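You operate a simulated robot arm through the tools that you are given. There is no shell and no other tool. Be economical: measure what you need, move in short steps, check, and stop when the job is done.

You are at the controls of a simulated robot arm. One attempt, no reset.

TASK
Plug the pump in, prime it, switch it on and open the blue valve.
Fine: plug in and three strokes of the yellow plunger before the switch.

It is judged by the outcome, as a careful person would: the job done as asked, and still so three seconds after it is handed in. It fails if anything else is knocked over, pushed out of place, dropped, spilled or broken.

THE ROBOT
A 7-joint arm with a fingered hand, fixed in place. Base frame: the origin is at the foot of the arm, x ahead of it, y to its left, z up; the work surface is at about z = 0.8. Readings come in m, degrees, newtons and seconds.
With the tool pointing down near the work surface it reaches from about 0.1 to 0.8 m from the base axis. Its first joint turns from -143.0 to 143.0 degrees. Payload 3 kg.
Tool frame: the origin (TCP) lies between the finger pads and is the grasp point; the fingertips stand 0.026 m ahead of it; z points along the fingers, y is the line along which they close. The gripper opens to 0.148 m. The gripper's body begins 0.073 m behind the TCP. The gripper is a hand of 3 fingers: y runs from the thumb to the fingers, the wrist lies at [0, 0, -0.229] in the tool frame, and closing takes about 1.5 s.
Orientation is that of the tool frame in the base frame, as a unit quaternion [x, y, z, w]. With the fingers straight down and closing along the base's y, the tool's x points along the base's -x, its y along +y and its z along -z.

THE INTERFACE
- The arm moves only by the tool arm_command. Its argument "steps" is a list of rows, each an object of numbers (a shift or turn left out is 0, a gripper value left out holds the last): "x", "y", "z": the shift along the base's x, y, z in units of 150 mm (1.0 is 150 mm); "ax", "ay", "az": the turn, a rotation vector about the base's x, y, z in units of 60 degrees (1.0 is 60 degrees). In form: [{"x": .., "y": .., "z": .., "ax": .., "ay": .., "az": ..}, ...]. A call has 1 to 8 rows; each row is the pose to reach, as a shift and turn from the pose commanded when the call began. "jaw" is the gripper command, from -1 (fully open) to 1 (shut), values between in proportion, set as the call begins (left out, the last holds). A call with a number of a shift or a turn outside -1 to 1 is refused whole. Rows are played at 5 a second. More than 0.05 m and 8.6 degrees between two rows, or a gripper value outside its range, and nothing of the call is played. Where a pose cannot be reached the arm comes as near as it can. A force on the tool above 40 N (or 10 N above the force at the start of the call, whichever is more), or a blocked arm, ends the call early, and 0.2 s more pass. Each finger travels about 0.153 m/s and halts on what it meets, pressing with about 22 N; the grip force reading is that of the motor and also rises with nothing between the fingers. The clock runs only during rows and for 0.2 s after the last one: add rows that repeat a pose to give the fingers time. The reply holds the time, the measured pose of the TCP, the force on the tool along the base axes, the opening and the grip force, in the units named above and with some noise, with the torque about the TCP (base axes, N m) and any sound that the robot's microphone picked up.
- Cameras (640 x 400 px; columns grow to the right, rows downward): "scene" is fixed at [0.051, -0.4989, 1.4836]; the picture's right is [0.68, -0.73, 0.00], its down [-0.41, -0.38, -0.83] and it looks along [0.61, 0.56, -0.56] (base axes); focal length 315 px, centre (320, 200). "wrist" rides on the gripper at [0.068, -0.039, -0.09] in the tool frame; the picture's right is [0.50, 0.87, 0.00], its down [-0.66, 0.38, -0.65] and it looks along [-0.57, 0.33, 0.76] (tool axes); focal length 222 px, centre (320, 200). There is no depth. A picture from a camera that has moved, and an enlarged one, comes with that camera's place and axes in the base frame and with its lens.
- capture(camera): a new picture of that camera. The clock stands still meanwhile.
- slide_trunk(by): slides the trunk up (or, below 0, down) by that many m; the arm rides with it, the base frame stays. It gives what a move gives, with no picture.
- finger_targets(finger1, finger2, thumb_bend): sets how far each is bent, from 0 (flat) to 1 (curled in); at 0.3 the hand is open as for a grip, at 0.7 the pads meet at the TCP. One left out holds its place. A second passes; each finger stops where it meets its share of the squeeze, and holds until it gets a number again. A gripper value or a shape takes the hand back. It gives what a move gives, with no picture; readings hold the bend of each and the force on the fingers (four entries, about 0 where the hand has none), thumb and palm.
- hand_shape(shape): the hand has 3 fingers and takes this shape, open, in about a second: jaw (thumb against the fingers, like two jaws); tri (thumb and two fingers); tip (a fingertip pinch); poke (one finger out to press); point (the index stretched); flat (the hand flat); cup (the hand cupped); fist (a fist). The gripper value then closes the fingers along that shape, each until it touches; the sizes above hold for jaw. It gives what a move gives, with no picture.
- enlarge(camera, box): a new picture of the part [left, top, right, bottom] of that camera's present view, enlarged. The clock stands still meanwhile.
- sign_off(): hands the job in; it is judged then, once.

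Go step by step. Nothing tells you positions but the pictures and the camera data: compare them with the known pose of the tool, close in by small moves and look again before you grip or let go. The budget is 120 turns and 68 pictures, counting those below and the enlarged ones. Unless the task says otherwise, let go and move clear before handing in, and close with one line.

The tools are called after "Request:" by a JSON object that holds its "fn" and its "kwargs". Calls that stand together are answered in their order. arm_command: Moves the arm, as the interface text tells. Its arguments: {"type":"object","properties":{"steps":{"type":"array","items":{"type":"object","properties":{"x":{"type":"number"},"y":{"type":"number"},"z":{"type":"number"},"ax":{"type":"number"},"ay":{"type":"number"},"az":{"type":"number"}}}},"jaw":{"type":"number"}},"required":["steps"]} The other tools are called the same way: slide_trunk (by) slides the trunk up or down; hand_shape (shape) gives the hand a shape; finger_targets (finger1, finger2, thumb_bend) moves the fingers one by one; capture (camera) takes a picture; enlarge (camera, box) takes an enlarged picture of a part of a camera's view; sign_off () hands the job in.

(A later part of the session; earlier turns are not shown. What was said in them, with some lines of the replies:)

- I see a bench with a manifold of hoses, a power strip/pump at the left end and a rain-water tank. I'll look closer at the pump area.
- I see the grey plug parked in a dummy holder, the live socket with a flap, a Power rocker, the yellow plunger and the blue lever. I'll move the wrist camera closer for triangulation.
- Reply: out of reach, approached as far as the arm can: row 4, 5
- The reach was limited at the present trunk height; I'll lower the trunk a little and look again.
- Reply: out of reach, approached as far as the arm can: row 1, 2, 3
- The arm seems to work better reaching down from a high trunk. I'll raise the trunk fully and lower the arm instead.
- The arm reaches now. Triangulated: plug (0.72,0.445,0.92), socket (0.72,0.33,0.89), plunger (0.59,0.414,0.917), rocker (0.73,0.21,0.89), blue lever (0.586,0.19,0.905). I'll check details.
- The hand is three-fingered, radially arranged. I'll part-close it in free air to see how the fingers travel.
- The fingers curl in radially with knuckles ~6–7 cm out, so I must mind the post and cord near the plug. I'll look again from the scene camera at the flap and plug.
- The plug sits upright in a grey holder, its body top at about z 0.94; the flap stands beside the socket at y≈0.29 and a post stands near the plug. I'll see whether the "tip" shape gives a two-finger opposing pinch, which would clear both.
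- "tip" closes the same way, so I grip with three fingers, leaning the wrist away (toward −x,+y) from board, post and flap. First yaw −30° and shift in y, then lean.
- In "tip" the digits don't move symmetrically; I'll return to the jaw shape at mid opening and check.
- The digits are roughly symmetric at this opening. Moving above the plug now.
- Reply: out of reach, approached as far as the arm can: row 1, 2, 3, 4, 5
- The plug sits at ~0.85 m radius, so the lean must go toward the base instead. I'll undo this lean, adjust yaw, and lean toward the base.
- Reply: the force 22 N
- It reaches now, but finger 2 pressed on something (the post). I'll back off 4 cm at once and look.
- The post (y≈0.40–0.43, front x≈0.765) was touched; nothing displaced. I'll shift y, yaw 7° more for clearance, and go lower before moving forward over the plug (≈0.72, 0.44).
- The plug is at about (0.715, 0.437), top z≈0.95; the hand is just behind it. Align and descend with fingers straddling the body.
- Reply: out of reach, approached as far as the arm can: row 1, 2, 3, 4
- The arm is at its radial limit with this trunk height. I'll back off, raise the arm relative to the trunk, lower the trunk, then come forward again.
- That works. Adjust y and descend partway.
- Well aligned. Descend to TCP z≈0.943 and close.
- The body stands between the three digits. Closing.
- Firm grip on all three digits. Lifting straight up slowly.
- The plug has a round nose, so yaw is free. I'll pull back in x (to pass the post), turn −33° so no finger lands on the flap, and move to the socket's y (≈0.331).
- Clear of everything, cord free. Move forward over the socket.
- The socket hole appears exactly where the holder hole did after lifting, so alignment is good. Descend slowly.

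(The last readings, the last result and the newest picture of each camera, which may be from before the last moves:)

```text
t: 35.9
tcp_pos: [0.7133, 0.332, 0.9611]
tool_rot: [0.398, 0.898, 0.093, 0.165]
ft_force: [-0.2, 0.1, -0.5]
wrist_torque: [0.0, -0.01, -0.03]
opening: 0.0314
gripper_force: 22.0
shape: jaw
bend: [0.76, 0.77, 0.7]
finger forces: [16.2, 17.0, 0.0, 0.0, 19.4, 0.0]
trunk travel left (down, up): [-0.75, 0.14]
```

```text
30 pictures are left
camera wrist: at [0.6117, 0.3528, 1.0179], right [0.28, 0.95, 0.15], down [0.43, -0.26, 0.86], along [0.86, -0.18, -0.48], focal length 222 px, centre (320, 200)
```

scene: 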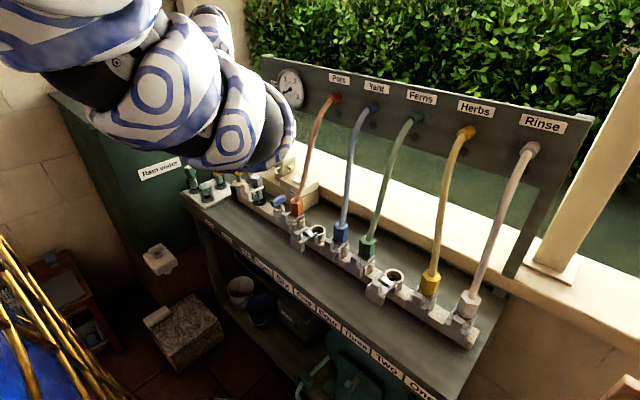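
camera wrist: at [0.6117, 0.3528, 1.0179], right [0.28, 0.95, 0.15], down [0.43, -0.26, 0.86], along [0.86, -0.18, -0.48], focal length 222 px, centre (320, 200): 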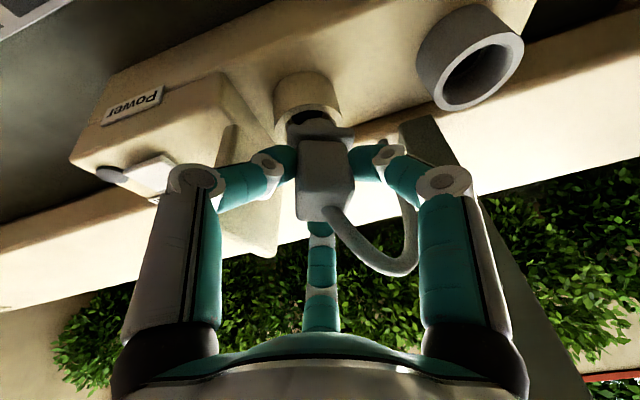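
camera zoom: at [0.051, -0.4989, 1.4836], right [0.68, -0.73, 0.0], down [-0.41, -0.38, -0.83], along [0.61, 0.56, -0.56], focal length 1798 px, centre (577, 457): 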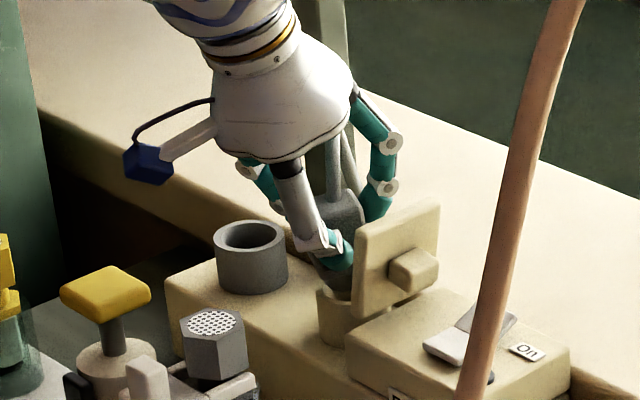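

Nose is entering the socket with no contact force. Continue down.

Request:
{"fn": "arm_command", "kwargs": {"steps": [{"z": -0.03}, {"z": -0.06}, {"z": -0.09}, {"z": -0.12}, {"z": -0.15}, {"z": -0.17}, {"z": -0.17}]}}

Request:
{"fn": "capture", "kwargs": {"camera": "wrist"}}

```text
t: 37.5
tcp_pos: [0.7139, 0.3283, 0.9378]
tool_rot: [0.4, 0.897, 0.094, 0.166]
ft_force: [8.2, -9.0, 27.7]
wrist_torque: [-0.23, -0.11, 0.08]
opening: 0.0334
gripper_force: 22.2
shape: jaw
bend: [0.77, 0.77, 0.72]
finger forces: [19.9, 21.3, 0.0, 0.1, 29.4, 0.0]
trunk travel left (down, up): [-0.75, 0.14]
```

```text
29 pictures are left
camera wrist: at [0.6123, 0.3511, 0.9942], right [0.28, 0.95, 0.15], down [0.43, -0.26, 0.87], along [0.86, -0.18, -0.48], focal length 222 px, centre (320, 200)
```

wrist: 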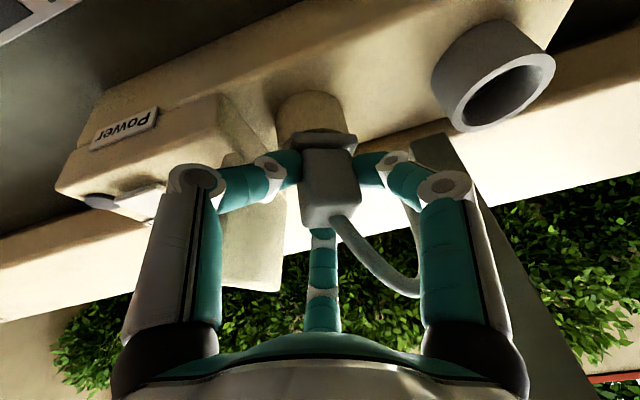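

Contact at z 0.938 with 28 N, so the flange seems to be on the socket. Zoom in to check seating.

Request:
{"fn": "enlarge", "kwargs": {"camera": "wrist", "box": [230, 70, 430, 230]}}

Request:
{"fn": "enlarge", "kwargs": {"camera": "scene", "box": [250, 130, 300, 180]}}

```text
2.50 times, centred on (330, 150) of wrist
camera zoom: at [0.6123, 0.3511, 0.9942], right [0.28, 0.95, 0.15], down [0.43, -0.26, 0.87], along [0.86, -0.18, -0.48], focal length 555 px, centre (295, 325)
```

zoom: 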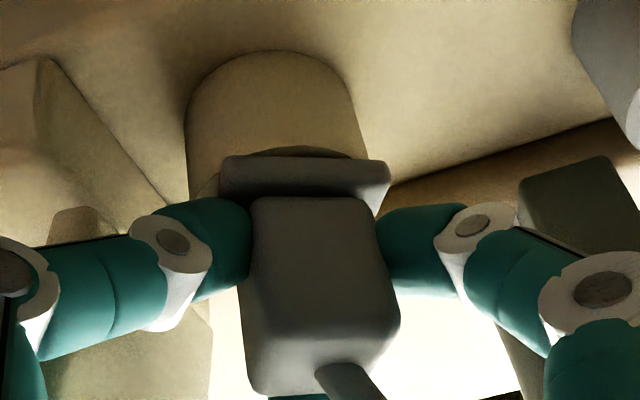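

```text
8.00 times, centred on (275, 155) of scene
camera zoom: at [0.051, -0.4989, 1.4836], right [0.68, -0.73, 0.0], down [-0.41, -0.38, -0.83], along [0.61, 0.56, -0.56], focal length 2517 px, centre (680, 560)
```

zoom: 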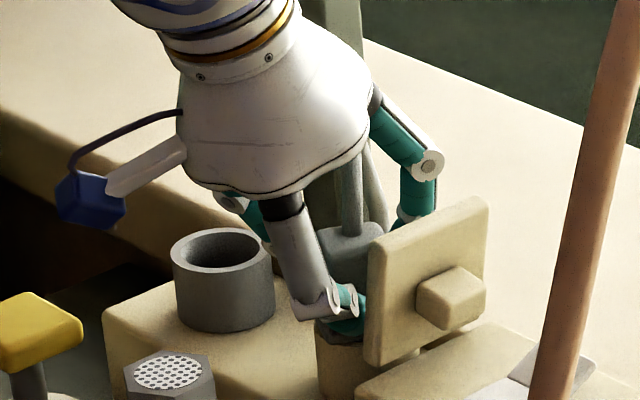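

The nose is in but binding slightly toward −y/+x. I'll comply with the push (shift −y, +x a few mm) and press a little more.

Request:
{"fn": "arm_command", "kwargs": {"steps": [{"x": 0.015, "y": -0.025, "z": 0.02}, {"x": 0.015, "y": -0.025, "z": 0.0}, {"x": 0.015, "y": -0.025, "z": -0.03}, {"x": 0.015, "y": -0.025, "z": -0.06}, {"x": 0.015, "y": -0.025, "z": -0.06}]}}

Request:
{"fn": "enlarge", "kwargs": {"camera": "wrist", "box": [230, 70, 430, 230]}}

```text
t: 38.3
tcp_pos: [0.7152, 0.327, 0.9356]
tool_rot: [0.398, 0.897, 0.095, 0.167]
ft_force: [-6.6, -5.2, 31.7]
wrist_torque: [-0.11, 0.16, 0.07]
opening: 0.0341
gripper_force: 22.1
shape: jaw
bend: [0.77, 0.77, 0.74]
finger forces: [21.7, 17.6, 0.0, 0.0, 42.3, 0.0]
trunk travel left (down, up): [-0.75, 0.14]
stopped in row 4: the force on the tool passed its limit at 42 N (the readings are from after the stop); the commanded pose is now the measured one
```

```text
2.50 times, centred on (330, 150) of wrist
camera zoom: at [0.613, 0.3491, 0.9911], right [0.28, 0.95, 0.15], down [0.42, -0.26, 0.87], along [0.86, -0.18, -0.47], focal length 555 px, centre (295, 325)
```

zoom: 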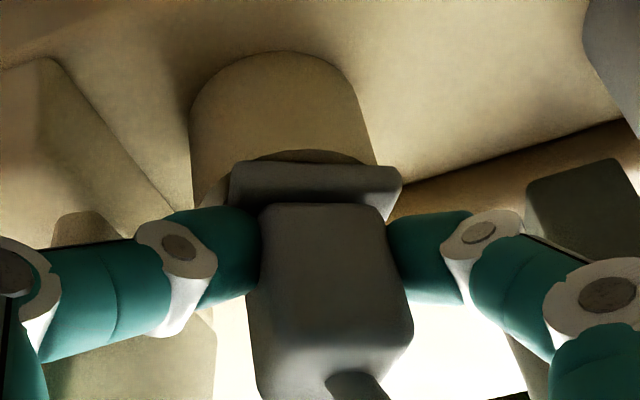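

The relative position now matches how it sat in its holder. Relieve the force slightly, open a little and check whether the plug is flush.

Request:
{"fn": "arm_command", "kwargs": {"steps": [{"z": 0.01}, {"z": 0.01}, {"z": 0.01}, {"z": 0.01}, {"z": 0.01}], "jaw": 0.25}}

Request:
{"fn": "enlarge", "kwargs": {"camera": "wrist", "box": [230, 70, 430, 230]}}

```text
t: 39.5
tcp_pos: [0.7155, 0.3285, 0.9346]
tool_rot: [0.4, 0.897, 0.093, 0.165]
ft_force: [3.7, 2.4, 15.7]
wrist_torque: [-0.08, 0.04, -0.02]
opening: 0.0501
gripper_force: 0.0
shape: jaw
bend: [0.77, 0.77, 0.76]
finger forces: [0.0, 0.1, 0.0, 0.1, 16.1, 0.0]
trunk travel left (down, up): [-0.75, 0.14]
```

```text
2.50 times, centred on (330, 150) of wrist
camera zoom: at [0.6136, 0.3489, 0.9904], right [0.28, 0.95, 0.15], down [0.43, -0.26, 0.87], along [0.86, -0.18, -0.48], focal length 555 px, centre (295, 325)
```

zoom: 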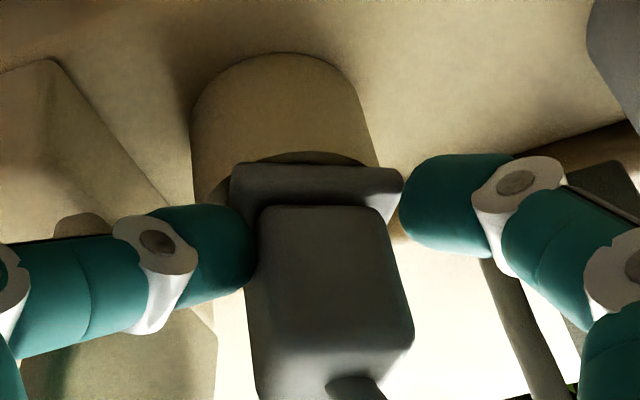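

The thumb tip is resting on the flange/rim. Raise a few mm and see.

Request:
{"fn": "arm_command", "kwargs": {"steps": [{"z": 0.03}, {"z": 0.06}, {"z": 0.06}], "jaw": 0.1}}

Request:
{"fn": "enlarge", "kwargs": {"camera": "wrist", "box": [230, 70, 430, 230]}}

```text
t: 40.3
tcp_pos: [0.7167, 0.3279, 0.9417]
tool_rot: [0.398, 0.898, 0.093, 0.166]
ft_force: [-0.7, 4.8, 0.4]
wrist_torque: [0.09, 0.05, -0.19]
opening: 0.0645
gripper_force: 0.0
shape: jaw
bend: [0.39, 0.39, 0.7]
finger forces: [0.0, 0.0, 0.1, 0.0, 6.2, 0.1]
trunk travel left (down, up): [-0.75, 0.14]
```

```text
2.50 times, centred on (330, 150) of wrist
camera zoom: at [0.6139, 0.3496, 0.9988], right [0.28, 0.95, 0.15], down [0.43, -0.26, 0.87], along [0.86, -0.18, -0.48], focal length 555 px, centre (295, 325)
```

zoom: 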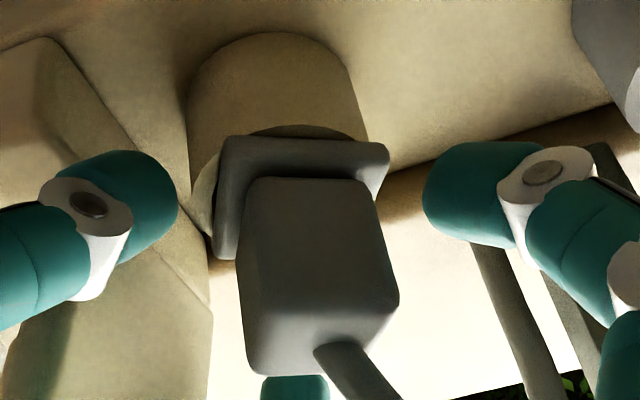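

The thumb now brushes the flap. Narrow slightly and rise clear, then view from above.

Request:
{"fn": "arm_command", "kwargs": {"steps": [{}, {}, {"z": 0.1}, {"z": 0.2}, {"z": 0.35}, {"z": 0.5}, {"z": 0.5}], "jaw": 0.2}}

Request:
{"fn": "enlarge", "kwargs": {"camera": "scene", "box": [240, 120, 310, 190]}}

Request:
{"fn": "capture", "kwargs": {"camera": "wrist"}}

```text
t: 41.9
tcp_pos: [0.7161, 0.3275, 1.0166]
tool_rot: [0.398, 0.897, 0.094, 0.165]
ft_force: [-0.6, -0.4, 0.8]
wrist_torque: [0.0, 0.02, 0.03]
opening: 0.0594
gripper_force: 0.1
shape: jaw
bend: [0.77, 0.77, 0.7]
finger forces: [0.0, 0.0, 0.1, 0.1, 0.0, 0.1]
trunk travel left (down, up): [-0.75, 0.14]
```

```text
5.71 times, centred on (275, 155) of scene
camera zoom: at [0.051, -0.4989, 1.4836], right [0.68, -0.73, 0.0], down [-0.41, -0.38, -0.83], along [0.61, 0.56, -0.56], focal length 1798 px, centre (577, 457)
```

zoom: 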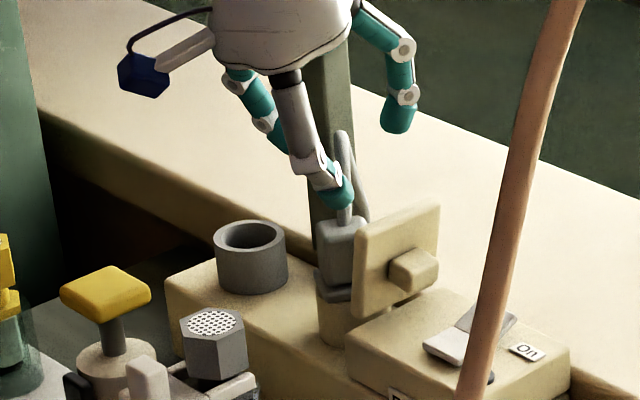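

```text
22 pictures are left
camera wrist: at [0.6148, 0.3491, 1.0738], right [0.28, 0.95, 0.15], down [0.43, -0.26, 0.87], along [0.86, -0.18, -0.48], focal length 222 px, centre (320, 200)
```

wrist: 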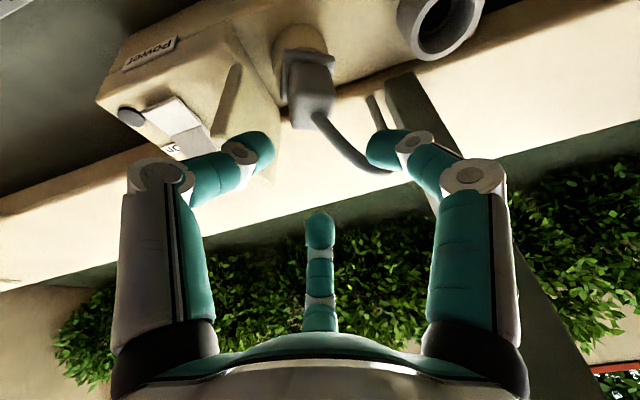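

The plug sits flange-on-rim in the socket and the flap is unmoved. Next the plunger at (0.59, 0.416, top z≈0.925): retreat, undo the lean and close the fingers into a pressing tip.

Request:
{"fn": "arm_command", "kwargs": {"steps": [{"x": -0.2, "z": 0.15}, {"x": -0.5, "z": 0.3}, {"x": -0.84, "y": 0.1, "z": 0.4}, {"x": -0.84, "y": 0.35, "z": 0.4}, {"x": -0.84, "y": 0.58, "z": 0.4}, {"x": -0.84, "y": 0.58, "z": 0.4}], "jaw": 1.0}}

Request:
{"fn": "arm_command", "kwargs": {"steps": [{"ax": -0.011, "ay": 0.122}, {"ax": -0.021, "ay": 0.243}, {"ax": -0.032, "ay": 0.365}, {"ax": -0.032, "ay": 0.365}]}}

Request:
{"fn": "capture", "kwargs": {"camera": "wrist"}}

```text
refused: row 2 steps farther than a row can; nothing moved
```

```text
t: 42.9
tcp_pos: [0.6952, 0.3386, 1.0225]
tool_rot: [0.398, 0.917, 0.0, 0.0]
ft_force: [-0.3, -0.2, -0.3]
wrist_torque: [0.02, 0.0, -0.05]
opening: 0.059
gripper_force: 0.0
shape: jaw
bend: [0.77, 0.77, 0.7]
finger forces: [0.0, 0.1, 0.1, 0.1, 0.1, 0.0]
trunk travel left (down, up): [-0.75, 0.14]
```

```text
21 pictures are left
camera wrist: at [0.621, 0.3608, 1.1116], right [0.29, 0.96, 0.0], down [0.72, -0.22, 0.65], along [0.62, -0.19, -0.76], focal length 222 px, centre (320, 200)
```

wrist: 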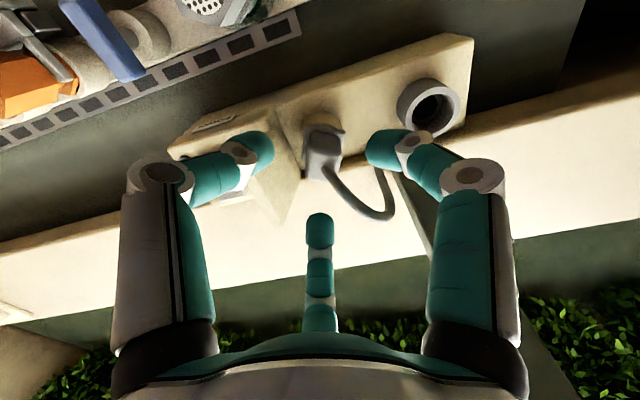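

The retreat was refused but the un-lean played, without contact. Now retreat in smaller rows to above the plunger.

Request:
{"fn": "arm_command", "kwargs": {"steps": [{"x": -0.25}, {"x": -0.5, "z": 0.1}, {"x": -0.7, "z": 0.2, "y": 0.1}, {"x": -0.7, "z": 0.2, "y": 0.35}, {"x": -0.7, "z": 0.1, "y": 0.51}, {"x": -0.7, "z": 0.0, "y": 0.51}, {"x": -0.7, "z": 0.0, "y": 0.51}], "jaw": 1.0}}

Request:
{"fn": "capture", "kwargs": {"camera": "wrist"}}

```text
t: 44.5
tcp_pos: [0.6122, 0.4062, 1.0174]
tool_rot: [0.405, 0.914, 0.002, -0.001]
ft_force: [0.3, -0.5, 0.4]
wrist_torque: [0.02, 0.0, -0.01]
opening: 0.0
gripper_force: 21.3
shape: jaw
bend: [0.7, 0.7, 0.7]
finger forces: [0.0, 0.0, 0.0, 0.0, 0.0, 0.0]
trunk travel left (down, up): [-0.75, 0.14]
```

```text
20 pictures are left
camera wrist: at [0.5371, 0.4291, 1.1071], right [0.31, 0.95, 0.0], down [0.72, -0.23, 0.65], along [0.62, -0.2, -0.76], focal length 222 px, centre (320, 200)
```

wrist: 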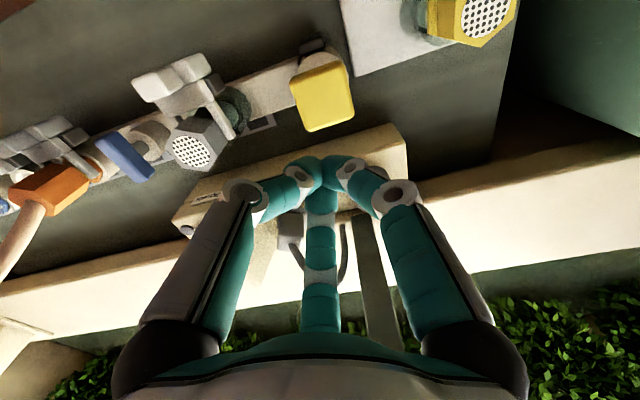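

Handle centre at ≈(0.582, 0.416). Align over it and come down to just above.

Request:
{"fn": "arm_command", "kwargs": {"steps": [{"x": -0.2, "y": 0.065}, {"x": -0.2, "y": 0.065, "z": -0.15}, {"x": -0.2, "y": 0.065, "z": -0.3}, {"x": -0.2, "y": 0.065, "z": -0.39}, {"x": -0.2, "y": 0.065, "z": -0.39}]}}

Request:
{"fn": "capture", "kwargs": {"camera": "wrist"}}

```text
t: 45.7
tcp_pos: [0.5798, 0.4149, 0.959]
tool_rot: [0.407, 0.914, 0.001, -0.001]
ft_force: [-1.0, -0.9, 0.0]
wrist_torque: [0.0, 0.0, 0.01]
opening: 0.0001
gripper_force: 21.9
shape: jaw
bend: [0.7, 0.7, 0.7]
finger forces: [0.0, 0.0, 0.0, 0.0, 0.1, 0.0]
trunk travel left (down, up): [-0.75, 0.14]
```

```text
19 pictures are left
camera wrist: at [0.507, 0.4381, 1.049], right [0.31, 0.95, 0.0], down [0.72, -0.24, 0.65], along [0.62, -0.2, -0.76], focal length 222 px, centre (320, 200)
```

wrist: 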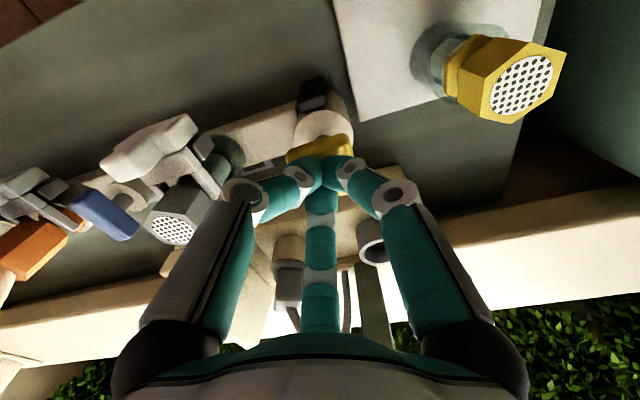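

Tip sits over the handle. First push down slowly and watch the force.

Request:
{"fn": "arm_command", "kwargs": {"steps": [{"z": -0.05}, {"z": -0.1}, {"z": -0.15}, {"z": -0.2}, {"z": -0.25}, {"z": -0.3}, {"z": -0.3}]}}

Request:
{"fn": "enlarge", "kwargs": {"camera": "scene", "box": [210, 140, 290, 210]}}

```text
t: 47.0
tcp_pos: [0.5813, 0.415, 0.9275]
tool_rot: [0.406, 0.914, 0.004, 0.0]
ft_force: [-5.9, -8.5, 37.3]
wrist_torque: [-0.54, 0.16, 0.0]
opening: 0.0
gripper_force: 21.4
shape: jaw
bend: [0.7, 0.7, 0.7]
finger forces: [0.1, 0.0, 0.1, 0.0, 0.0, 0.1]
trunk travel left (down, up): [-0.75, 0.14]
stopped in row 6: the force on the tool passed its limit at 46 N (the readings are from after the stop); the commanded pose is now the measured one
```

```text
5.71 times, centred on (250, 175) of scene
camera zoom: at [0.051, -0.4989, 1.4836], right [0.68, -0.73, 0.0], down [-0.41, -0.38, -0.83], along [0.61, 0.56, -0.56], focal length 1798 px, centre (720, 343)
```

zoom: 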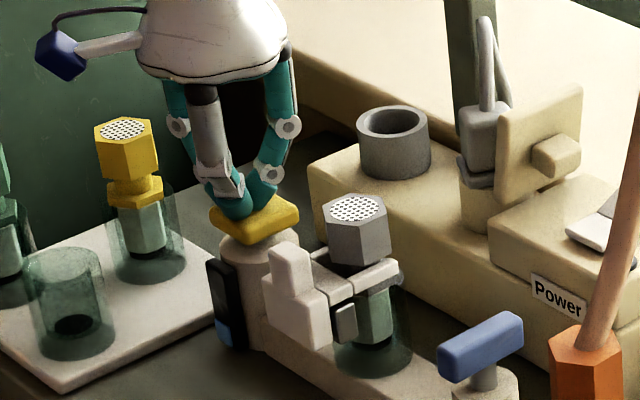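

Stroke one bottomed (the sight tube shows some blue). Raise to see whether the plunger springs back.

Request:
{"fn": "arm_command", "kwargs": {"steps": [{"z": 0.08}, {"z": 0.16}, {"z": 0.23}, {"z": 0.23}, {"z": 0.23}]}}

Request:
{"fn": "enlarge", "kwargs": {"camera": "scene", "box": [210, 140, 290, 210]}}

```text
t: 48.2
tcp_pos: [0.5834, 0.4151, 0.9578]
tool_rot: [0.406, 0.914, 0.002, 0.0]
ft_force: [0.6, -0.3, 0.9]
wrist_torque: [-0.03, -0.01, -0.01]
opening: 0.0002
gripper_force: 20.9
shape: jaw
bend: [0.7, 0.7, 0.7]
finger forces: [0.0, 0.1, 0.1, 0.0, 0.2, 0.0]
trunk travel left (down, up): [-0.75, 0.14]
```

```text
5.71 times, centred on (250, 175) of scene
camera zoom: at [0.051, -0.4989, 1.4836], right [0.68, -0.73, 0.0], down [-0.41, -0.38, -0.83], along [0.61, 0.56, -0.56], focal length 1798 px, centre (720, 343)
```

zoom: 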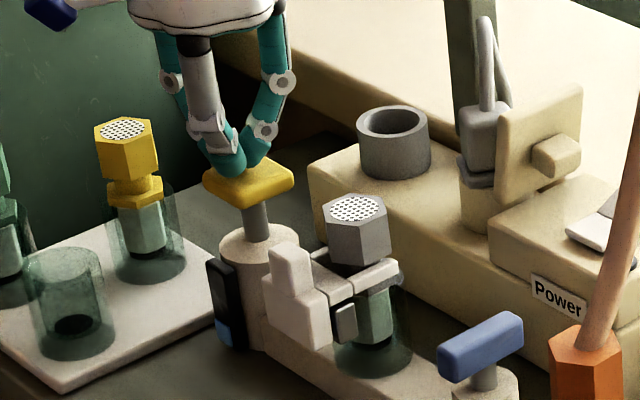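

It springs back. Strokes two and three.

Request:
{"fn": "arm_command", "kwargs": {"steps": [{"z": -0.06}, {"z": -0.12}, {"z": -0.17}, {"z": -0.21}, {"z": -0.21}]}}

Request:
{"fn": "arm_command", "kwargs": {"steps": [{"z": 0.08}, {"z": 0.16}, {"z": 0.23}, {"z": 0.23}, {"z": 0.23}]}}

Request:
{"fn": "enlarge", "kwargs": {"camera": "scene", "box": [210, 140, 290, 210]}}

```text
t: 49.4
tcp_pos: [0.5819, 0.4158, 0.9281]
tool_rot: [0.406, 0.914, 0.004, 0.0]
ft_force: [1.0, 0.5, 14.9]
wrist_torque: [0.02, -0.06, 0.0]
opening: 0.0002
gripper_force: 21.9
shape: jaw
bend: [0.7, 0.7, 0.7]
finger forces: [0.1, 0.0, 0.0, 0.0, 0.0, 0.0]
trunk travel left (down, up): [-0.75, 0.14]
```

```text
t: 50.6
tcp_pos: [0.5817, 0.4164, 0.9606]
tool_rot: [0.406, 0.914, 0.003, -0.001]
ft_force: [-0.5, 0.2, 0.0]
wrist_torque: [0.02, -0.03, -0.02]
opening: 0.0
gripper_force: 22.2
shape: jaw
bend: [0.7, 0.7, 0.7]
finger forces: [0.0, 0.0, 0.1, 0.1, 0.0, 0.0]
trunk travel left (down, up): [-0.75, 0.14]
```

```text
5.71 times, centred on (250, 175) of scene
camera zoom: at [0.051, -0.4989, 1.4836], right [0.68, -0.73, 0.0], down [-0.41, -0.38, -0.83], along [0.61, 0.56, -0.56], focal length 1798 px, centre (720, 343)
```

zoom: 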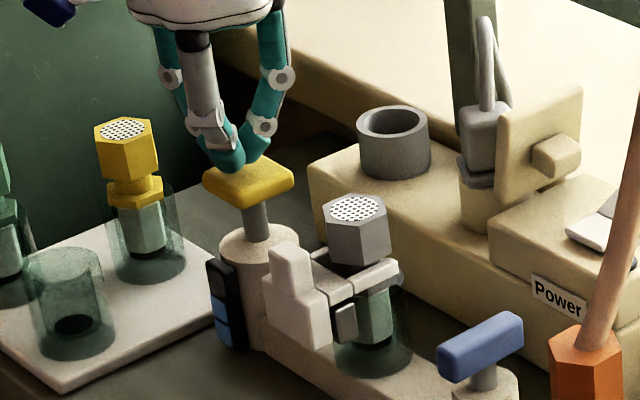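

Two of three segments are lit. One more stroke.

Request:
{"fn": "arm_command", "kwargs": {"steps": [{"z": -0.07}, {"z": -0.13}, {"z": -0.18}, {"z": -0.225}, {"z": -0.225}]}}

Request:
{"fn": "arm_command", "kwargs": {"steps": [{"z": 0.08}, {"z": 0.16}, {"z": 0.23}, {"z": 0.4}, {"z": 0.6}, {"z": 0.6}]}}

Request:
{"fn": "enlarge", "kwargs": {"camera": "scene", "box": [220, 130, 320, 220]}}

```text
t: 51.8
tcp_pos: [0.5811, 0.4169, 0.9284]
tool_rot: [0.406, 0.914, 0.004, 0.0]
ft_force: [-0.4, 0.1, 15.5]
wrist_torque: [-0.01, 0.0, -0.02]
opening: 0.0
gripper_force: 21.7
shape: jaw
bend: [0.7, 0.7, 0.7]
finger forces: [0.0, 0.1, 0.0, 0.0, 0.0, 0.1]
trunk travel left (down, up): [-0.75, 0.14]
```

```text
t: 53.2
tcp_pos: [0.5829, 0.416, 1.0181]
tool_rot: [0.406, 0.914, 0.003, -0.001]
ft_force: [1.1, -0.3, 0.5]
wrist_torque: [0.03, -0.02, 0.0]
opening: 0.0
gripper_force: 22.6
shape: jaw
bend: [0.7, 0.7, 0.7]
finger forces: [0.1, 0.0, 0.0, 0.0, 0.0, 0.0]
trunk travel left (down, up): [-0.75, 0.14]
```

```text
4.44 times, centred on (270, 175) of scene
camera zoom: at [0.051, -0.4989, 1.4836], right [0.68, -0.73, 0.0], down [-0.41, -0.38, -0.83], along [0.61, 0.56, -0.56], focal length 1399 px, centre (542, 311)
```

zoom: 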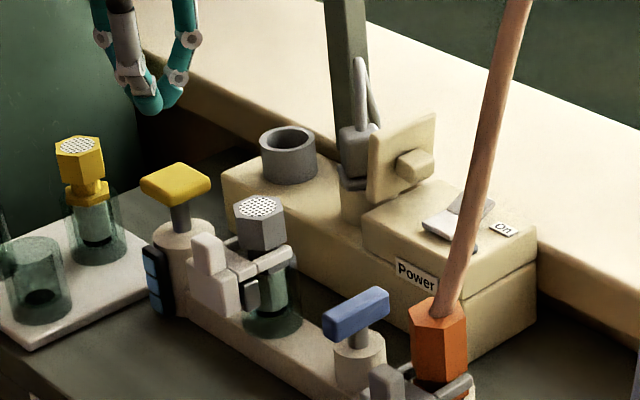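

All three segments are lit, so it is primed. For the rocker (grey "On" half ≈ (0.738, 0.217, 0.915)) space is tight between hose and flap; I'll try the "poke" shape and see where the finger tip is.

Request:
{"fn": "hand_shape", "kwargs": {"shape": "poke"}}

Request:
{"fn": "capture", "kwargs": {"camera": "wrist"}}

Request:
{"fn": "enlarge", "kwargs": {"camera": "scene", "box": [190, 60, 310, 180]}}

```text
t: 54.1
tcp_pos: [0.5825, 0.4169, 1.0174]
tool_rot: [0.406, 0.914, 0.003, -0.001]
ft_force: [-0.1, -0.5, -0.1]
wrist_torque: [-0.02, 0.0, 0.03]
opening: 0.0
gripper_force: 0.0
shape: poke
bend: [1.0, 1.0, 0.4]
finger forces: [0.0, 0.0, 0.0, 0.0, 0.0, 0.0]
trunk travel left (down, up): [-0.75, 0.14]
```

```text
14 pictures are left
camera wrist: at [0.509, 0.4394, 1.1076], right [0.31, 0.95, 0.01], down [0.72, -0.24, 0.65], along [0.62, -0.2, -0.76], focal length 222 px, centre (320, 200)
```

wrist: 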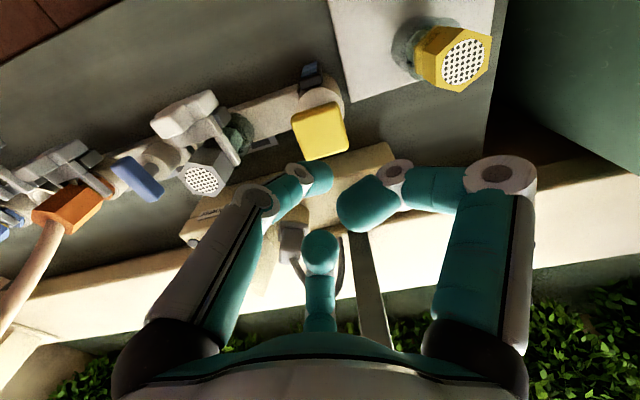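

```text
3.33 times, centred on (250, 120) of scene
camera zoom: at [0.051, -0.4989, 1.4836], right [0.68, -0.73, 0.0], down [-0.41, -0.38, -0.83], along [0.61, 0.56, -0.56], focal length 1049 px, centre (553, 467)
```

zoom: 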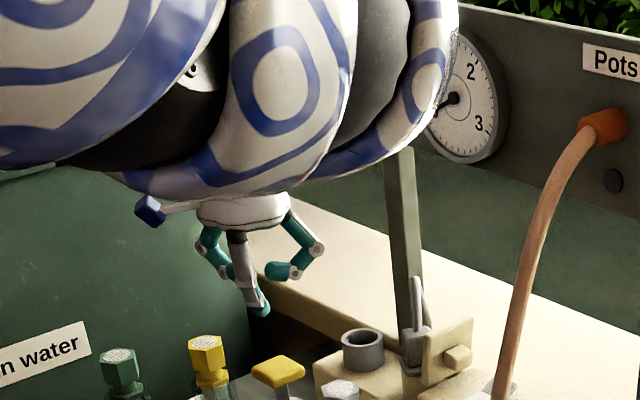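

"Poke" gains no clearance, so I'll use the closed jaw tip, with lean toward (−x,+y) so that no finger crosses the rocker's other half, the hose or the flap.

Request:
{"fn": "hand_shape", "kwargs": {"shape": "jaw"}}

Request:
{"fn": "arm_command", "kwargs": {"steps": [{"x": 0.13, "y": -0.25, "z": 0.1}, {"x": 0.26, "y": -0.5, "z": 0.2}, {"x": 0.39, "y": -0.75, "z": 0.25}, {"x": 0.5, "y": -1.0, "z": 0.25}, {"x": 0.5, "y": -1.0, "z": 0.25}], "jaw": 1.0}}

Request:
{"fn": "arm_command", "kwargs": {"steps": [{"ax": -0.038, "ay": -0.116}, {"ax": -0.075, "ay": -0.233}, {"ax": -0.113, "ay": -0.349}, {"ax": -0.113, "ay": -0.349}]}}

Request:
{"fn": "capture", "kwargs": {"camera": "wrist"}}

```text
t: 55.0
tcp_pos: [0.5829, 0.417, 1.0178]
tool_rot: [0.406, 0.914, 0.003, 0.0]
ft_force: [-0.5, -0.3, -0.3]
wrist_torque: [-0.02, 0.01, 0.01]
opening: 0.1479
gripper_force: 0.1
shape: jaw
bend: [0.3, 0.3, 0.3]
finger forces: [0.1, 0.0, 0.0, 0.0, 0.1, 0.0]
trunk travel left (down, up): [-0.75, 0.14]
```

```text
t: 56.2
tcp_pos: [0.6489, 0.2657, 1.0456]
tool_rot: [0.406, 0.914, 0.001, -0.012]
ft_force: [3.9, -1.7, 3.2]
wrist_torque: [0.22, 0.31, 0.02]
opening: 0.0
gripper_force: 22.2
shape: jaw
bend: [0.7, 0.7, 0.7]
finger forces: [0.0, 0.0, 0.0, 0.0, 0.0, 0.0]
trunk travel left (down, up): [-0.75, 0.14]
```

```text
t: 57.2
tcp_pos: [0.6791, 0.2889, 1.0391]
tool_rot: [0.398, 0.897, 0.023, 0.19]
ft_force: [-0.1, -0.6, 0.2]
wrist_torque: [0.0, -0.02, -0.04]
opening: 0.0
gripper_force: 22.0
shape: jaw
bend: [0.7, 0.7, 0.7]
finger forces: [0.0, 0.0, 0.0, 0.0, 0.0, 0.0]
out of reach, approached as far as the arm can: row 1, 2, 3, 4
trunk travel left (down, up): [-0.75, 0.14]
```

```text
12 pictures are left
camera wrist: at [0.5778, 0.3206, 1.0921], right [0.31, 0.95, 0.01], down [0.43, -0.14, 0.89], along [0.85, -0.27, -0.46], focal length 222 px, centre (320, 200)
```

wrist: 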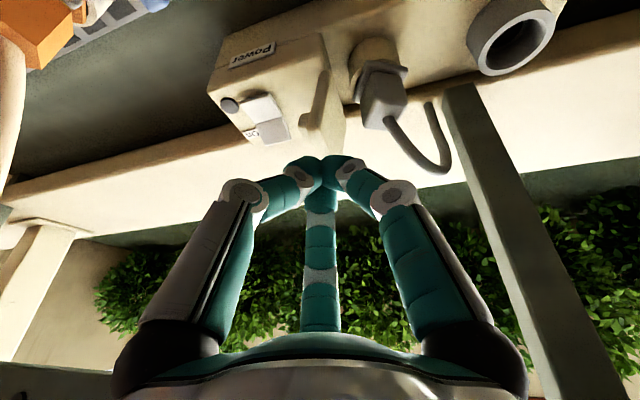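

The rocker's grey half is confirmed at ≈(0.735, 0.216). Move over it, still 6 cm above.

Request:
{"fn": "arm_command", "kwargs": {"steps": [{"y": -0.2, "x": 0.1}, {"y": -0.4, "x": 0.2}, {"y": -0.49, "x": 0.38}, {"y": -0.49, "x": 0.38, "z": -0.2}, {"y": -0.49, "x": 0.38, "z": -0.26}, {"y": -0.49, "x": 0.38, "z": -0.26}]}}

Request:
{"fn": "capture", "kwargs": {"camera": "wrist"}}

```text
t: 58.6
tcp_pos: [0.735, 0.2159, 1.001]
tool_rot: [0.398, 0.897, 0.023, 0.19]
ft_force: [0.1, -0.2, -0.3]
wrist_torque: [-0.02, -0.02, -0.01]
opening: 0.0
gripper_force: 22.4
shape: jaw
bend: [0.7, 0.7, 0.7]
finger forces: [0.0, 0.0, 0.0, 0.0, 0.0, 0.0]
out of reach, approached as far as the arm can: row 1, 2, 3
trunk travel left (down, up): [-0.75, 0.14]
```

```text
11 pictures are left
camera wrist: at [0.6349, 0.2473, 1.0544], right [0.31, 0.95, 0.01], down [0.43, -0.14, 0.89], along [0.85, -0.27, -0.46], focal length 222 px, centre (320, 200)
```

wrist: 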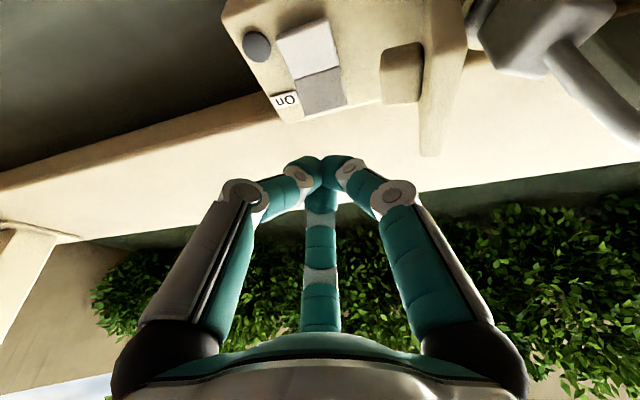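

Tip is centred over the grey "On" half. Press straight down.

Request:
{"fn": "arm_command", "kwargs": {"steps": [{"z": -0.12}, {"z": -0.24}, {"z": -0.33}, {"z": -0.38}, {"z": -0.42}, {"z": -0.46}, {"z": -0.5}, {"z": -0.53}]}}

Request:
{"fn": "capture", "kwargs": {"camera": "wrist"}}

```text
t: 60.0
tcp_pos: [0.7382, 0.2159, 0.937]
tool_rot: [0.397, 0.897, 0.026, 0.193]
ft_force: [-5.5, -3.8, 30.2]
wrist_torque: [0.06, 0.03, 0.06]
opening: 0.0
gripper_force: 21.6
shape: jaw
bend: [0.7, 0.7, 0.7]
finger forces: [3.9, 0.0, 0.1, 0.1, 0.0, 0.0]
trunk travel left (down, up): [-0.75, 0.14]
stopped in row 7: the force on the tool passed its limit at 46 N (the readings are from after the stop); the commanded pose is now the measured one
```

```text
10 pictures are left
camera wrist: at [0.6361, 0.2469, 0.99], right [0.3, 0.95, 0.01], down [0.43, -0.14, 0.89], along [0.85, -0.27, -0.45], focal length 222 px, centre (320, 200)
```

wrist: 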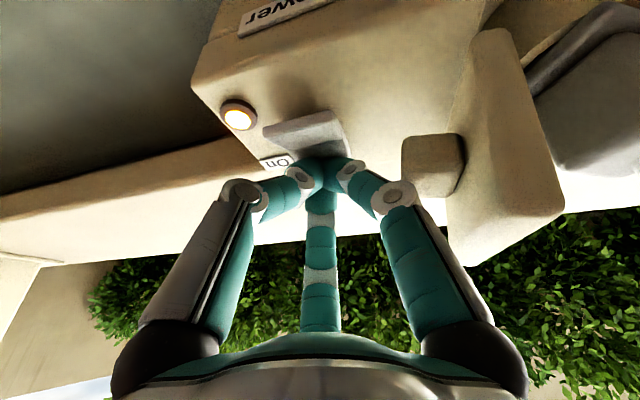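

The lamp is lit — the pump is on. Rise, retreat, and go look at the blue valve.

Request:
{"fn": "arm_command", "kwargs": {"steps": [{"z": 0.15}, {"z": 0.3}, {"z": 0.45}, {"z": 0.6, "x": -0.15, "y": 0.1}, {"z": 0.7, "x": -0.35, "y": 0.2}, {"z": 0.7, "x": -0.55, "y": 0.3}, {"z": 0.7, "x": -0.65, "y": 0.4}, {"z": 0.7, "x": -0.65, "y": 0.4}]}}

Request:
{"fn": "slide_trunk", "kwargs": {"by": 0.14}}

Request:
{"fn": "arm_command", "kwargs": {"steps": [{"ax": 0.038, "ay": 0.116}, {"ax": 0.075, "ay": 0.233}, {"ax": 0.113, "ay": 0.349}, {"ax": 0.113, "ay": 0.349, "z": -0.2}, {"ax": 0.113, "ay": 0.349, "z": -0.4}, {"ax": 0.113, "ay": 0.349, "z": -0.6}, {"ax": 0.113, "ay": 0.349, "z": -0.6}]}}

```text
t: 61.8
tcp_pos: [0.657, 0.2941, 1.0214]
tool_rot: [0.398, 0.897, 0.023, 0.192]
ft_force: [-0.4, 1.1, -0.6]
wrist_torque: [0.0, 0.02, 0.0]
opening: 0.0004
gripper_force: 21.5
shape: jaw
bend: [0.7, 0.7, 0.7]
finger forces: [0.0, 0.1, 0.0, 0.0, 0.1, 0.1]
out of reach, approached as far as the arm can: row 4, 5, 6, 7, 8
trunk travel left (down, up): [-0.75, 0.14]
```

```text
t: 63.5
tcp_pos: [0.6576, 0.2951, 1.162]
tool_rot: [0.397, 0.897, 0.023, 0.192]
ft_force: [-0.1, -0.6, 0.4]
wrist_torque: [0.01, 0.0, 0.01]
opening: 0.0
gripper_force: 22.0
shape: jaw
bend: [0.7, 0.7, 0.7]
finger forces: [0.1, 0.0, 0.0, 0.0, 0.0, 0.1]
trunk travel left (down, up): [-0.89, 0.0]
```

```text
t: 65.1
tcp_pos: [0.6575, 0.2947, 1.0718]
tool_rot: [0.405, 0.914, 0.003, 0.001]
ft_force: [0.5, 0.1, 0.3]
wrist_torque: [0.0, 0.03, -0.02]
opening: 0.0
gripper_force: 21.8
shape: jaw
bend: [0.7, 0.7, 0.7]
finger forces: [0.0, 0.0, 0.0, 0.0, 0.1, 0.0]
trunk travel left (down, up): [-0.89, 0.0]
```

Move toward the valve's front and take a look.

Request:
{"fn": "arm_command", "kwargs": {"steps": [{"x": -0.25}, {"x": -0.5, "y": -0.1}, {"x": -0.75, "y": -0.2}, {"x": -0.93, "y": -0.3, "z": -0.15}, {"x": -0.93, "y": -0.3, "z": -0.3}, {"x": -0.93, "y": -0.3, "z": -0.3}]}}

Request:
{"fn": "capture", "kwargs": {"camera": "wrist"}}

Request:
{"fn": "enlarge", "kwargs": {"camera": "scene", "box": [240, 160, 330, 250]}}

```text
t: 66.5
tcp_pos: [0.5194, 0.2514, 1.0231]
tool_rot: [0.406, 0.914, 0.002, 0.001]
ft_force: [1.1, -0.1, 0.5]
wrist_torque: [0.01, -0.02, -0.01]
opening: 0.0
gripper_force: 22.3
shape: jaw
bend: [0.7, 0.7, 0.7]
finger forces: [0.0, 0.0, 0.1, 0.1, 0.0, 0.1]
out of reach, approached as far as the arm can: row 4, 5, 6
trunk travel left (down, up): [-0.89, 0.0]
```

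```text
9 pictures are left
camera wrist: at [0.445, 0.2753, 1.1136], right [0.31, 0.95, 0.0], down [0.72, -0.23, 0.66], along [0.62, -0.2, -0.76], focal length 222 px, centre (320, 200)
```

wrist: 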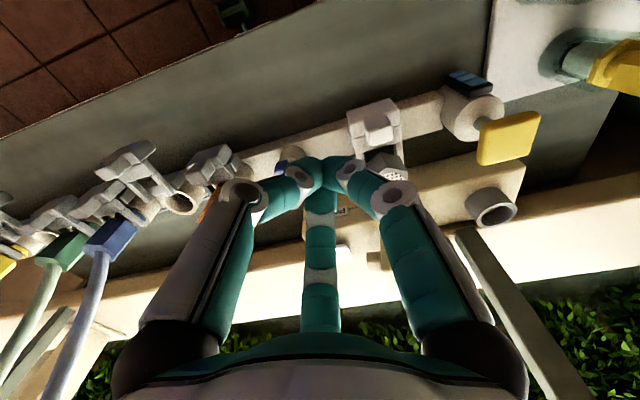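

```text
4.44 times, centred on (285, 205) of scene
camera zoom: at [0.051, -0.4989, 1.4836], right [0.68, -0.73, 0.0], down [-0.41, -0.38, -0.83], along [0.61, 0.56, -0.56], focal length 1399 px, centre (476, 178)
```

zoom: 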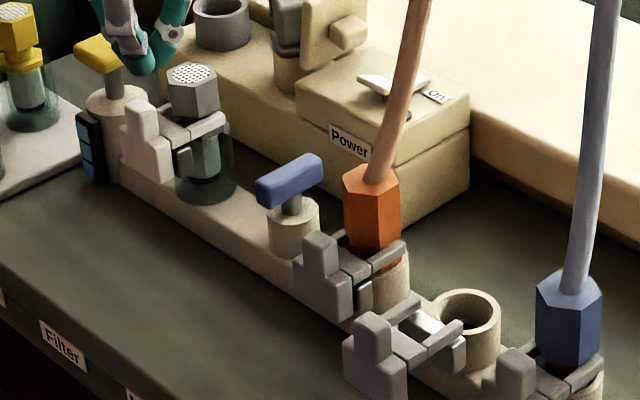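

The blue lever (centre ≈(0.586, 0.194, 0.902)) lies across the pipe — closed. I'll push its near end from the +y side toward −y (counter-clockwise), first yawing so no finger points at the orange fitting.

Request:
{"fn": "arm_command", "kwargs": {"steps": [{"x": 0.07, "az": 0.13}, {"x": 0.14, "az": 0.26, "y": -0.05}, {"x": 0.2, "az": 0.39, "y": -0.09}, {"x": 0.26, "az": 0.52, "y": -0.09}, {"x": 0.26, "az": 0.55, "y": -0.09, "z": -0.1}, {"x": 0.26, "az": 0.55, "y": -0.09, "z": -0.2}, {"x": 0.26, "az": 0.55, "y": -0.09, "z": -0.2}]}}

Request:
{"fn": "capture", "kwargs": {"camera": "wrist"}}

```text
t: 68.1
tcp_pos: [0.5592, 0.2373, 0.9947]
tool_rot: [0.129, 0.992, 0.004, 0.001]
ft_force: [-0.2, -0.1, -0.3]
wrist_torque: [0.0, 0.0, 0.05]
opening: 0.0002
gripper_force: 22.4
shape: jaw
bend: [0.7, 0.7, 0.7]
finger forces: [0.0, 0.0, 0.0, 0.0, 0.1, 0.0]
trunk travel left (down, up): [-0.89, 0.0]
```

```text
7 pictures are left
camera wrist: at [0.4833, 0.2173, 1.0845], right [-0.26, 0.96, 0.01], down [0.73, 0.19, 0.66], along [0.63, 0.18, -0.75], focal length 222 px, centre (320, 200)
```

wrist: 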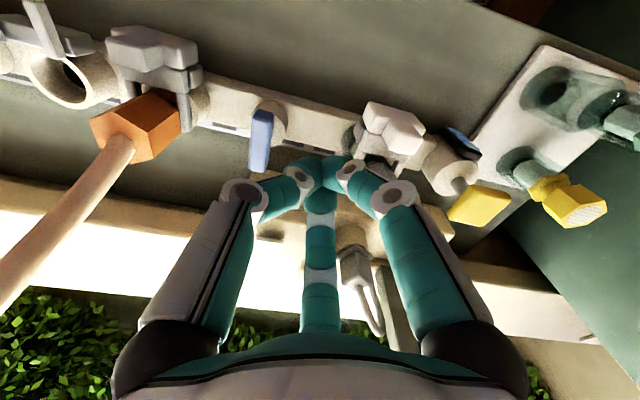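

Lever spans x 0.553–0.608 at y≈0.194. Lower the tip beside its near end.

Request:
{"fn": "arm_command", "kwargs": {"steps": [{"y": -0.06, "z": -0.1}, {"y": -0.06, "z": -0.2}, {"y": -0.06, "z": -0.3}, {"y": -0.06, "z": -0.4}, {"y": -0.06, "z": -0.47}, {"y": -0.06, "z": -0.47}]}}

Request:
{"fn": "enlarge", "kwargs": {"camera": "scene", "box": [240, 150, 330, 240]}}

```text
t: 69.5
tcp_pos: [0.5594, 0.2299, 0.9255]
tool_rot: [0.129, 0.992, 0.003, 0.0]
ft_force: [-0.3, -0.4, 0.1]
wrist_torque: [0.01, -0.01, -0.01]
opening: 0.0
gripper_force: 22.2
shape: jaw
bend: [0.7, 0.7, 0.7]
finger forces: [0.0, 0.1, 0.0, 0.0, 0.1, 0.0]
trunk travel left (down, up): [-0.89, 0.0]
```

```text
4.44 times, centred on (285, 195) of scene
camera zoom: at [0.051, -0.4989, 1.4836], right [0.68, -0.73, 0.0], down [-0.41, -0.38, -0.83], along [0.61, 0.56, -0.56], focal length 1399 px, centre (476, 222)
```

zoom: 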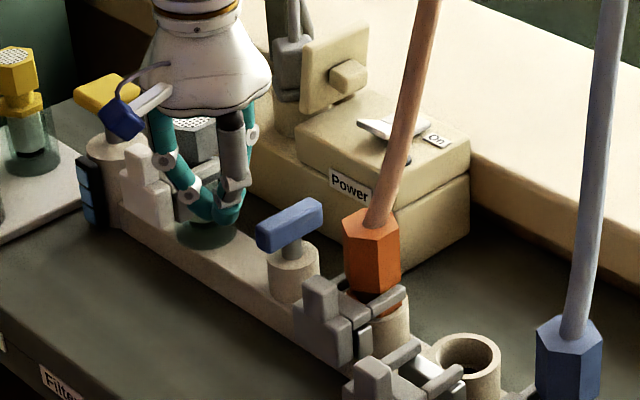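

Tip sits beside the lever end. Lower 6 mm and push through the first part of the arc.

Request:
{"fn": "arm_command", "kwargs": {"steps": [{"z": -0.045}, {"x": 0.017, "y": -0.06, "z": -0.045}, {"x": -0.02, "y": -0.1, "z": -0.045}, {"x": -0.055, "y": -0.147, "z": -0.045}, {"x": -0.068, "y": -0.2, "z": -0.045}, {"x": -0.068, "y": -0.2, "z": -0.045}]}}

Request:
{"fn": "enlarge", "kwargs": {"camera": "scene", "box": [240, 150, 330, 240]}}

```text
t: 70.9
tcp_pos: [0.5492, 0.2001, 0.9175]
tool_rot: [0.13, 0.992, 0.004, 0.0]
ft_force: [-0.2, -1.2, 0.5]
wrist_torque: [0.03, 0.0, 0.02]
opening: 0.0
gripper_force: 21.5
shape: jaw
bend: [0.7, 0.7, 0.7]
finger forces: [0.1, 0.0, 0.0, 0.1, 0.0, 0.0]
trunk travel left (down, up): [-0.89, 0.0]
```

```text
4.44 times, centred on (285, 195) of scene
camera zoom: at [0.051, -0.4989, 1.4836], right [0.68, -0.73, 0.0], down [-0.41, -0.38, -0.83], along [0.61, 0.56, -0.56], focal length 1399 px, centre (476, 222)
```

zoom: 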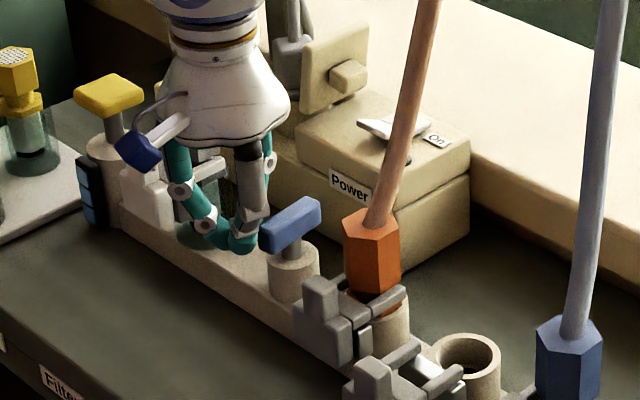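

The tip is only at the very end of the lever and hardly turned it. Back up, shift 14 mm further in and follow a tighter arc.

Request:
{"fn": "arm_command", "kwargs": {"steps": [{"y": 0.14}, {"x": 0.093, "y": 0.14}, {"x": 0.093, "y": 0.08}, {"x": 0.05, "y": 0.01}, {"x": 0.043, "y": -0.08}, {"x": 0.087, "y": -0.16}, {"x": 0.12, "y": -0.187}, {"x": 0.12, "y": -0.187}]}}

Request:
{"fn": "enlarge", "kwargs": {"camera": "scene", "box": [240, 150, 330, 240]}}

```text
t: 72.7
tcp_pos: [0.5636, 0.1716, 0.9187]
tool_rot: [0.128, 0.992, 0.003, 0.002]
ft_force: [-17.6, 3.7, 9.4]
wrist_torque: [0.18, 0.1, 0.16]
opening: 0.0001
gripper_force: 22.2
shape: jaw
bend: [0.7, 0.7, 0.7]
finger forces: [0.1, 0.1, 0.0, 0.1, 0.1, 0.0]
trunk travel left (down, up): [-0.89, 0.0]
```

```text
4.44 times, centred on (285, 195) of scene
camera zoom: at [0.051, -0.4989, 1.4836], right [0.68, -0.73, 0.0], down [-0.41, -0.38, -0.83], along [0.61, 0.56, -0.56], focal length 1399 px, centre (476, 222)
```

zoom: 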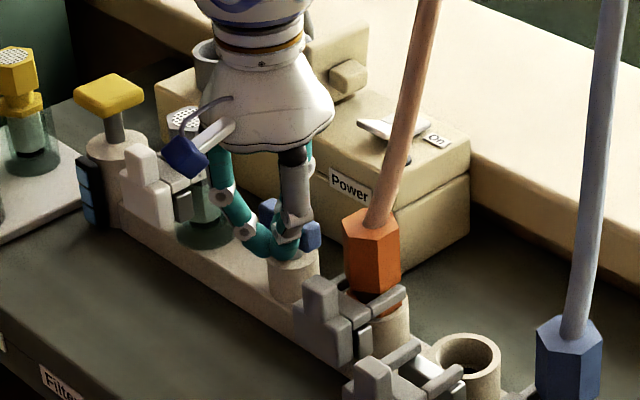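

The lever has turned to lie along the pipe and is against its stop. Release pressure, lift off and check the result.

Request:
{"fn": "arm_command", "kwargs": {"steps": [{"x": -0.1}, {"x": -0.12, "z": 0.1}, {"x": -0.12, "z": 0.3}, {"x": -0.12, "z": 0.5, "y": 0.05}, {"x": -0.12, "z": 0.75, "y": 0.15}, {"x": -0.12, "z": 0.95, "y": 0.3}, {"x": -0.12, "z": 0.95, "y": 0.5}, {"x": -0.12, "z": 0.95, "y": 0.7}]}}

Request:
{"fn": "enlarge", "kwargs": {"camera": "scene", "box": [230, 50, 390, 250]}}

```text
t: 74.5
tcp_pos: [0.5504, 0.2759, 1.0594]
tool_rot: [0.13, 0.992, 0.003, 0.001]
ft_force: [0.1, -1.1, -0.6]
wrist_torque: [0.01, 0.0, -0.02]
opening: 0.0001
gripper_force: 22.0
shape: jaw
bend: [0.7, 0.7, 0.7]
finger forces: [0.0, 0.1, 0.0, 0.0, 0.0, 0.0]
out of reach, approached as far as the arm can: row 4, 5, 6, 7
trunk travel left (down, up): [-0.89, 0.0]
```

```text
2.00 times, centred on (310, 150) of scene
camera zoom: at [0.051, -0.4989, 1.4836], right [0.68, -0.73, 0.0], down [-0.41, -0.38, -0.83], along [0.61, 0.56, -0.56], focal length 629 px, centre (340, 300)
```

zoom: 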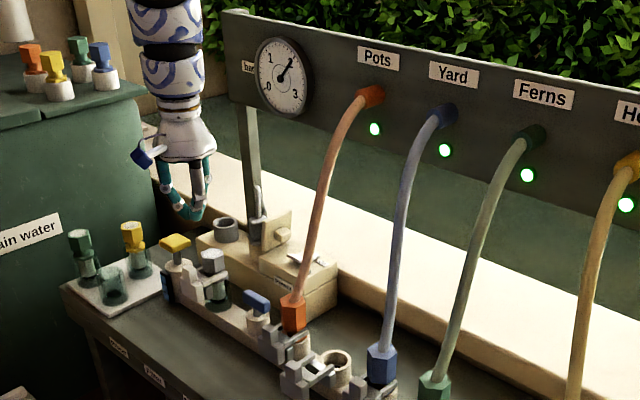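

The gauge reads about 2 bar, the green lamps are lit, the blue lever lies along the pipe and the hand is clear; handing in.

Request:
{"fn": "sign_off", "kwargs": {}}

```text
The job is handed in.
```

The pump is plugged in, primed with three strokes of the yellow plunger, switched on, and the blue valve is open. The gauge reads about 2 bar and the green lamps I could see are lit.
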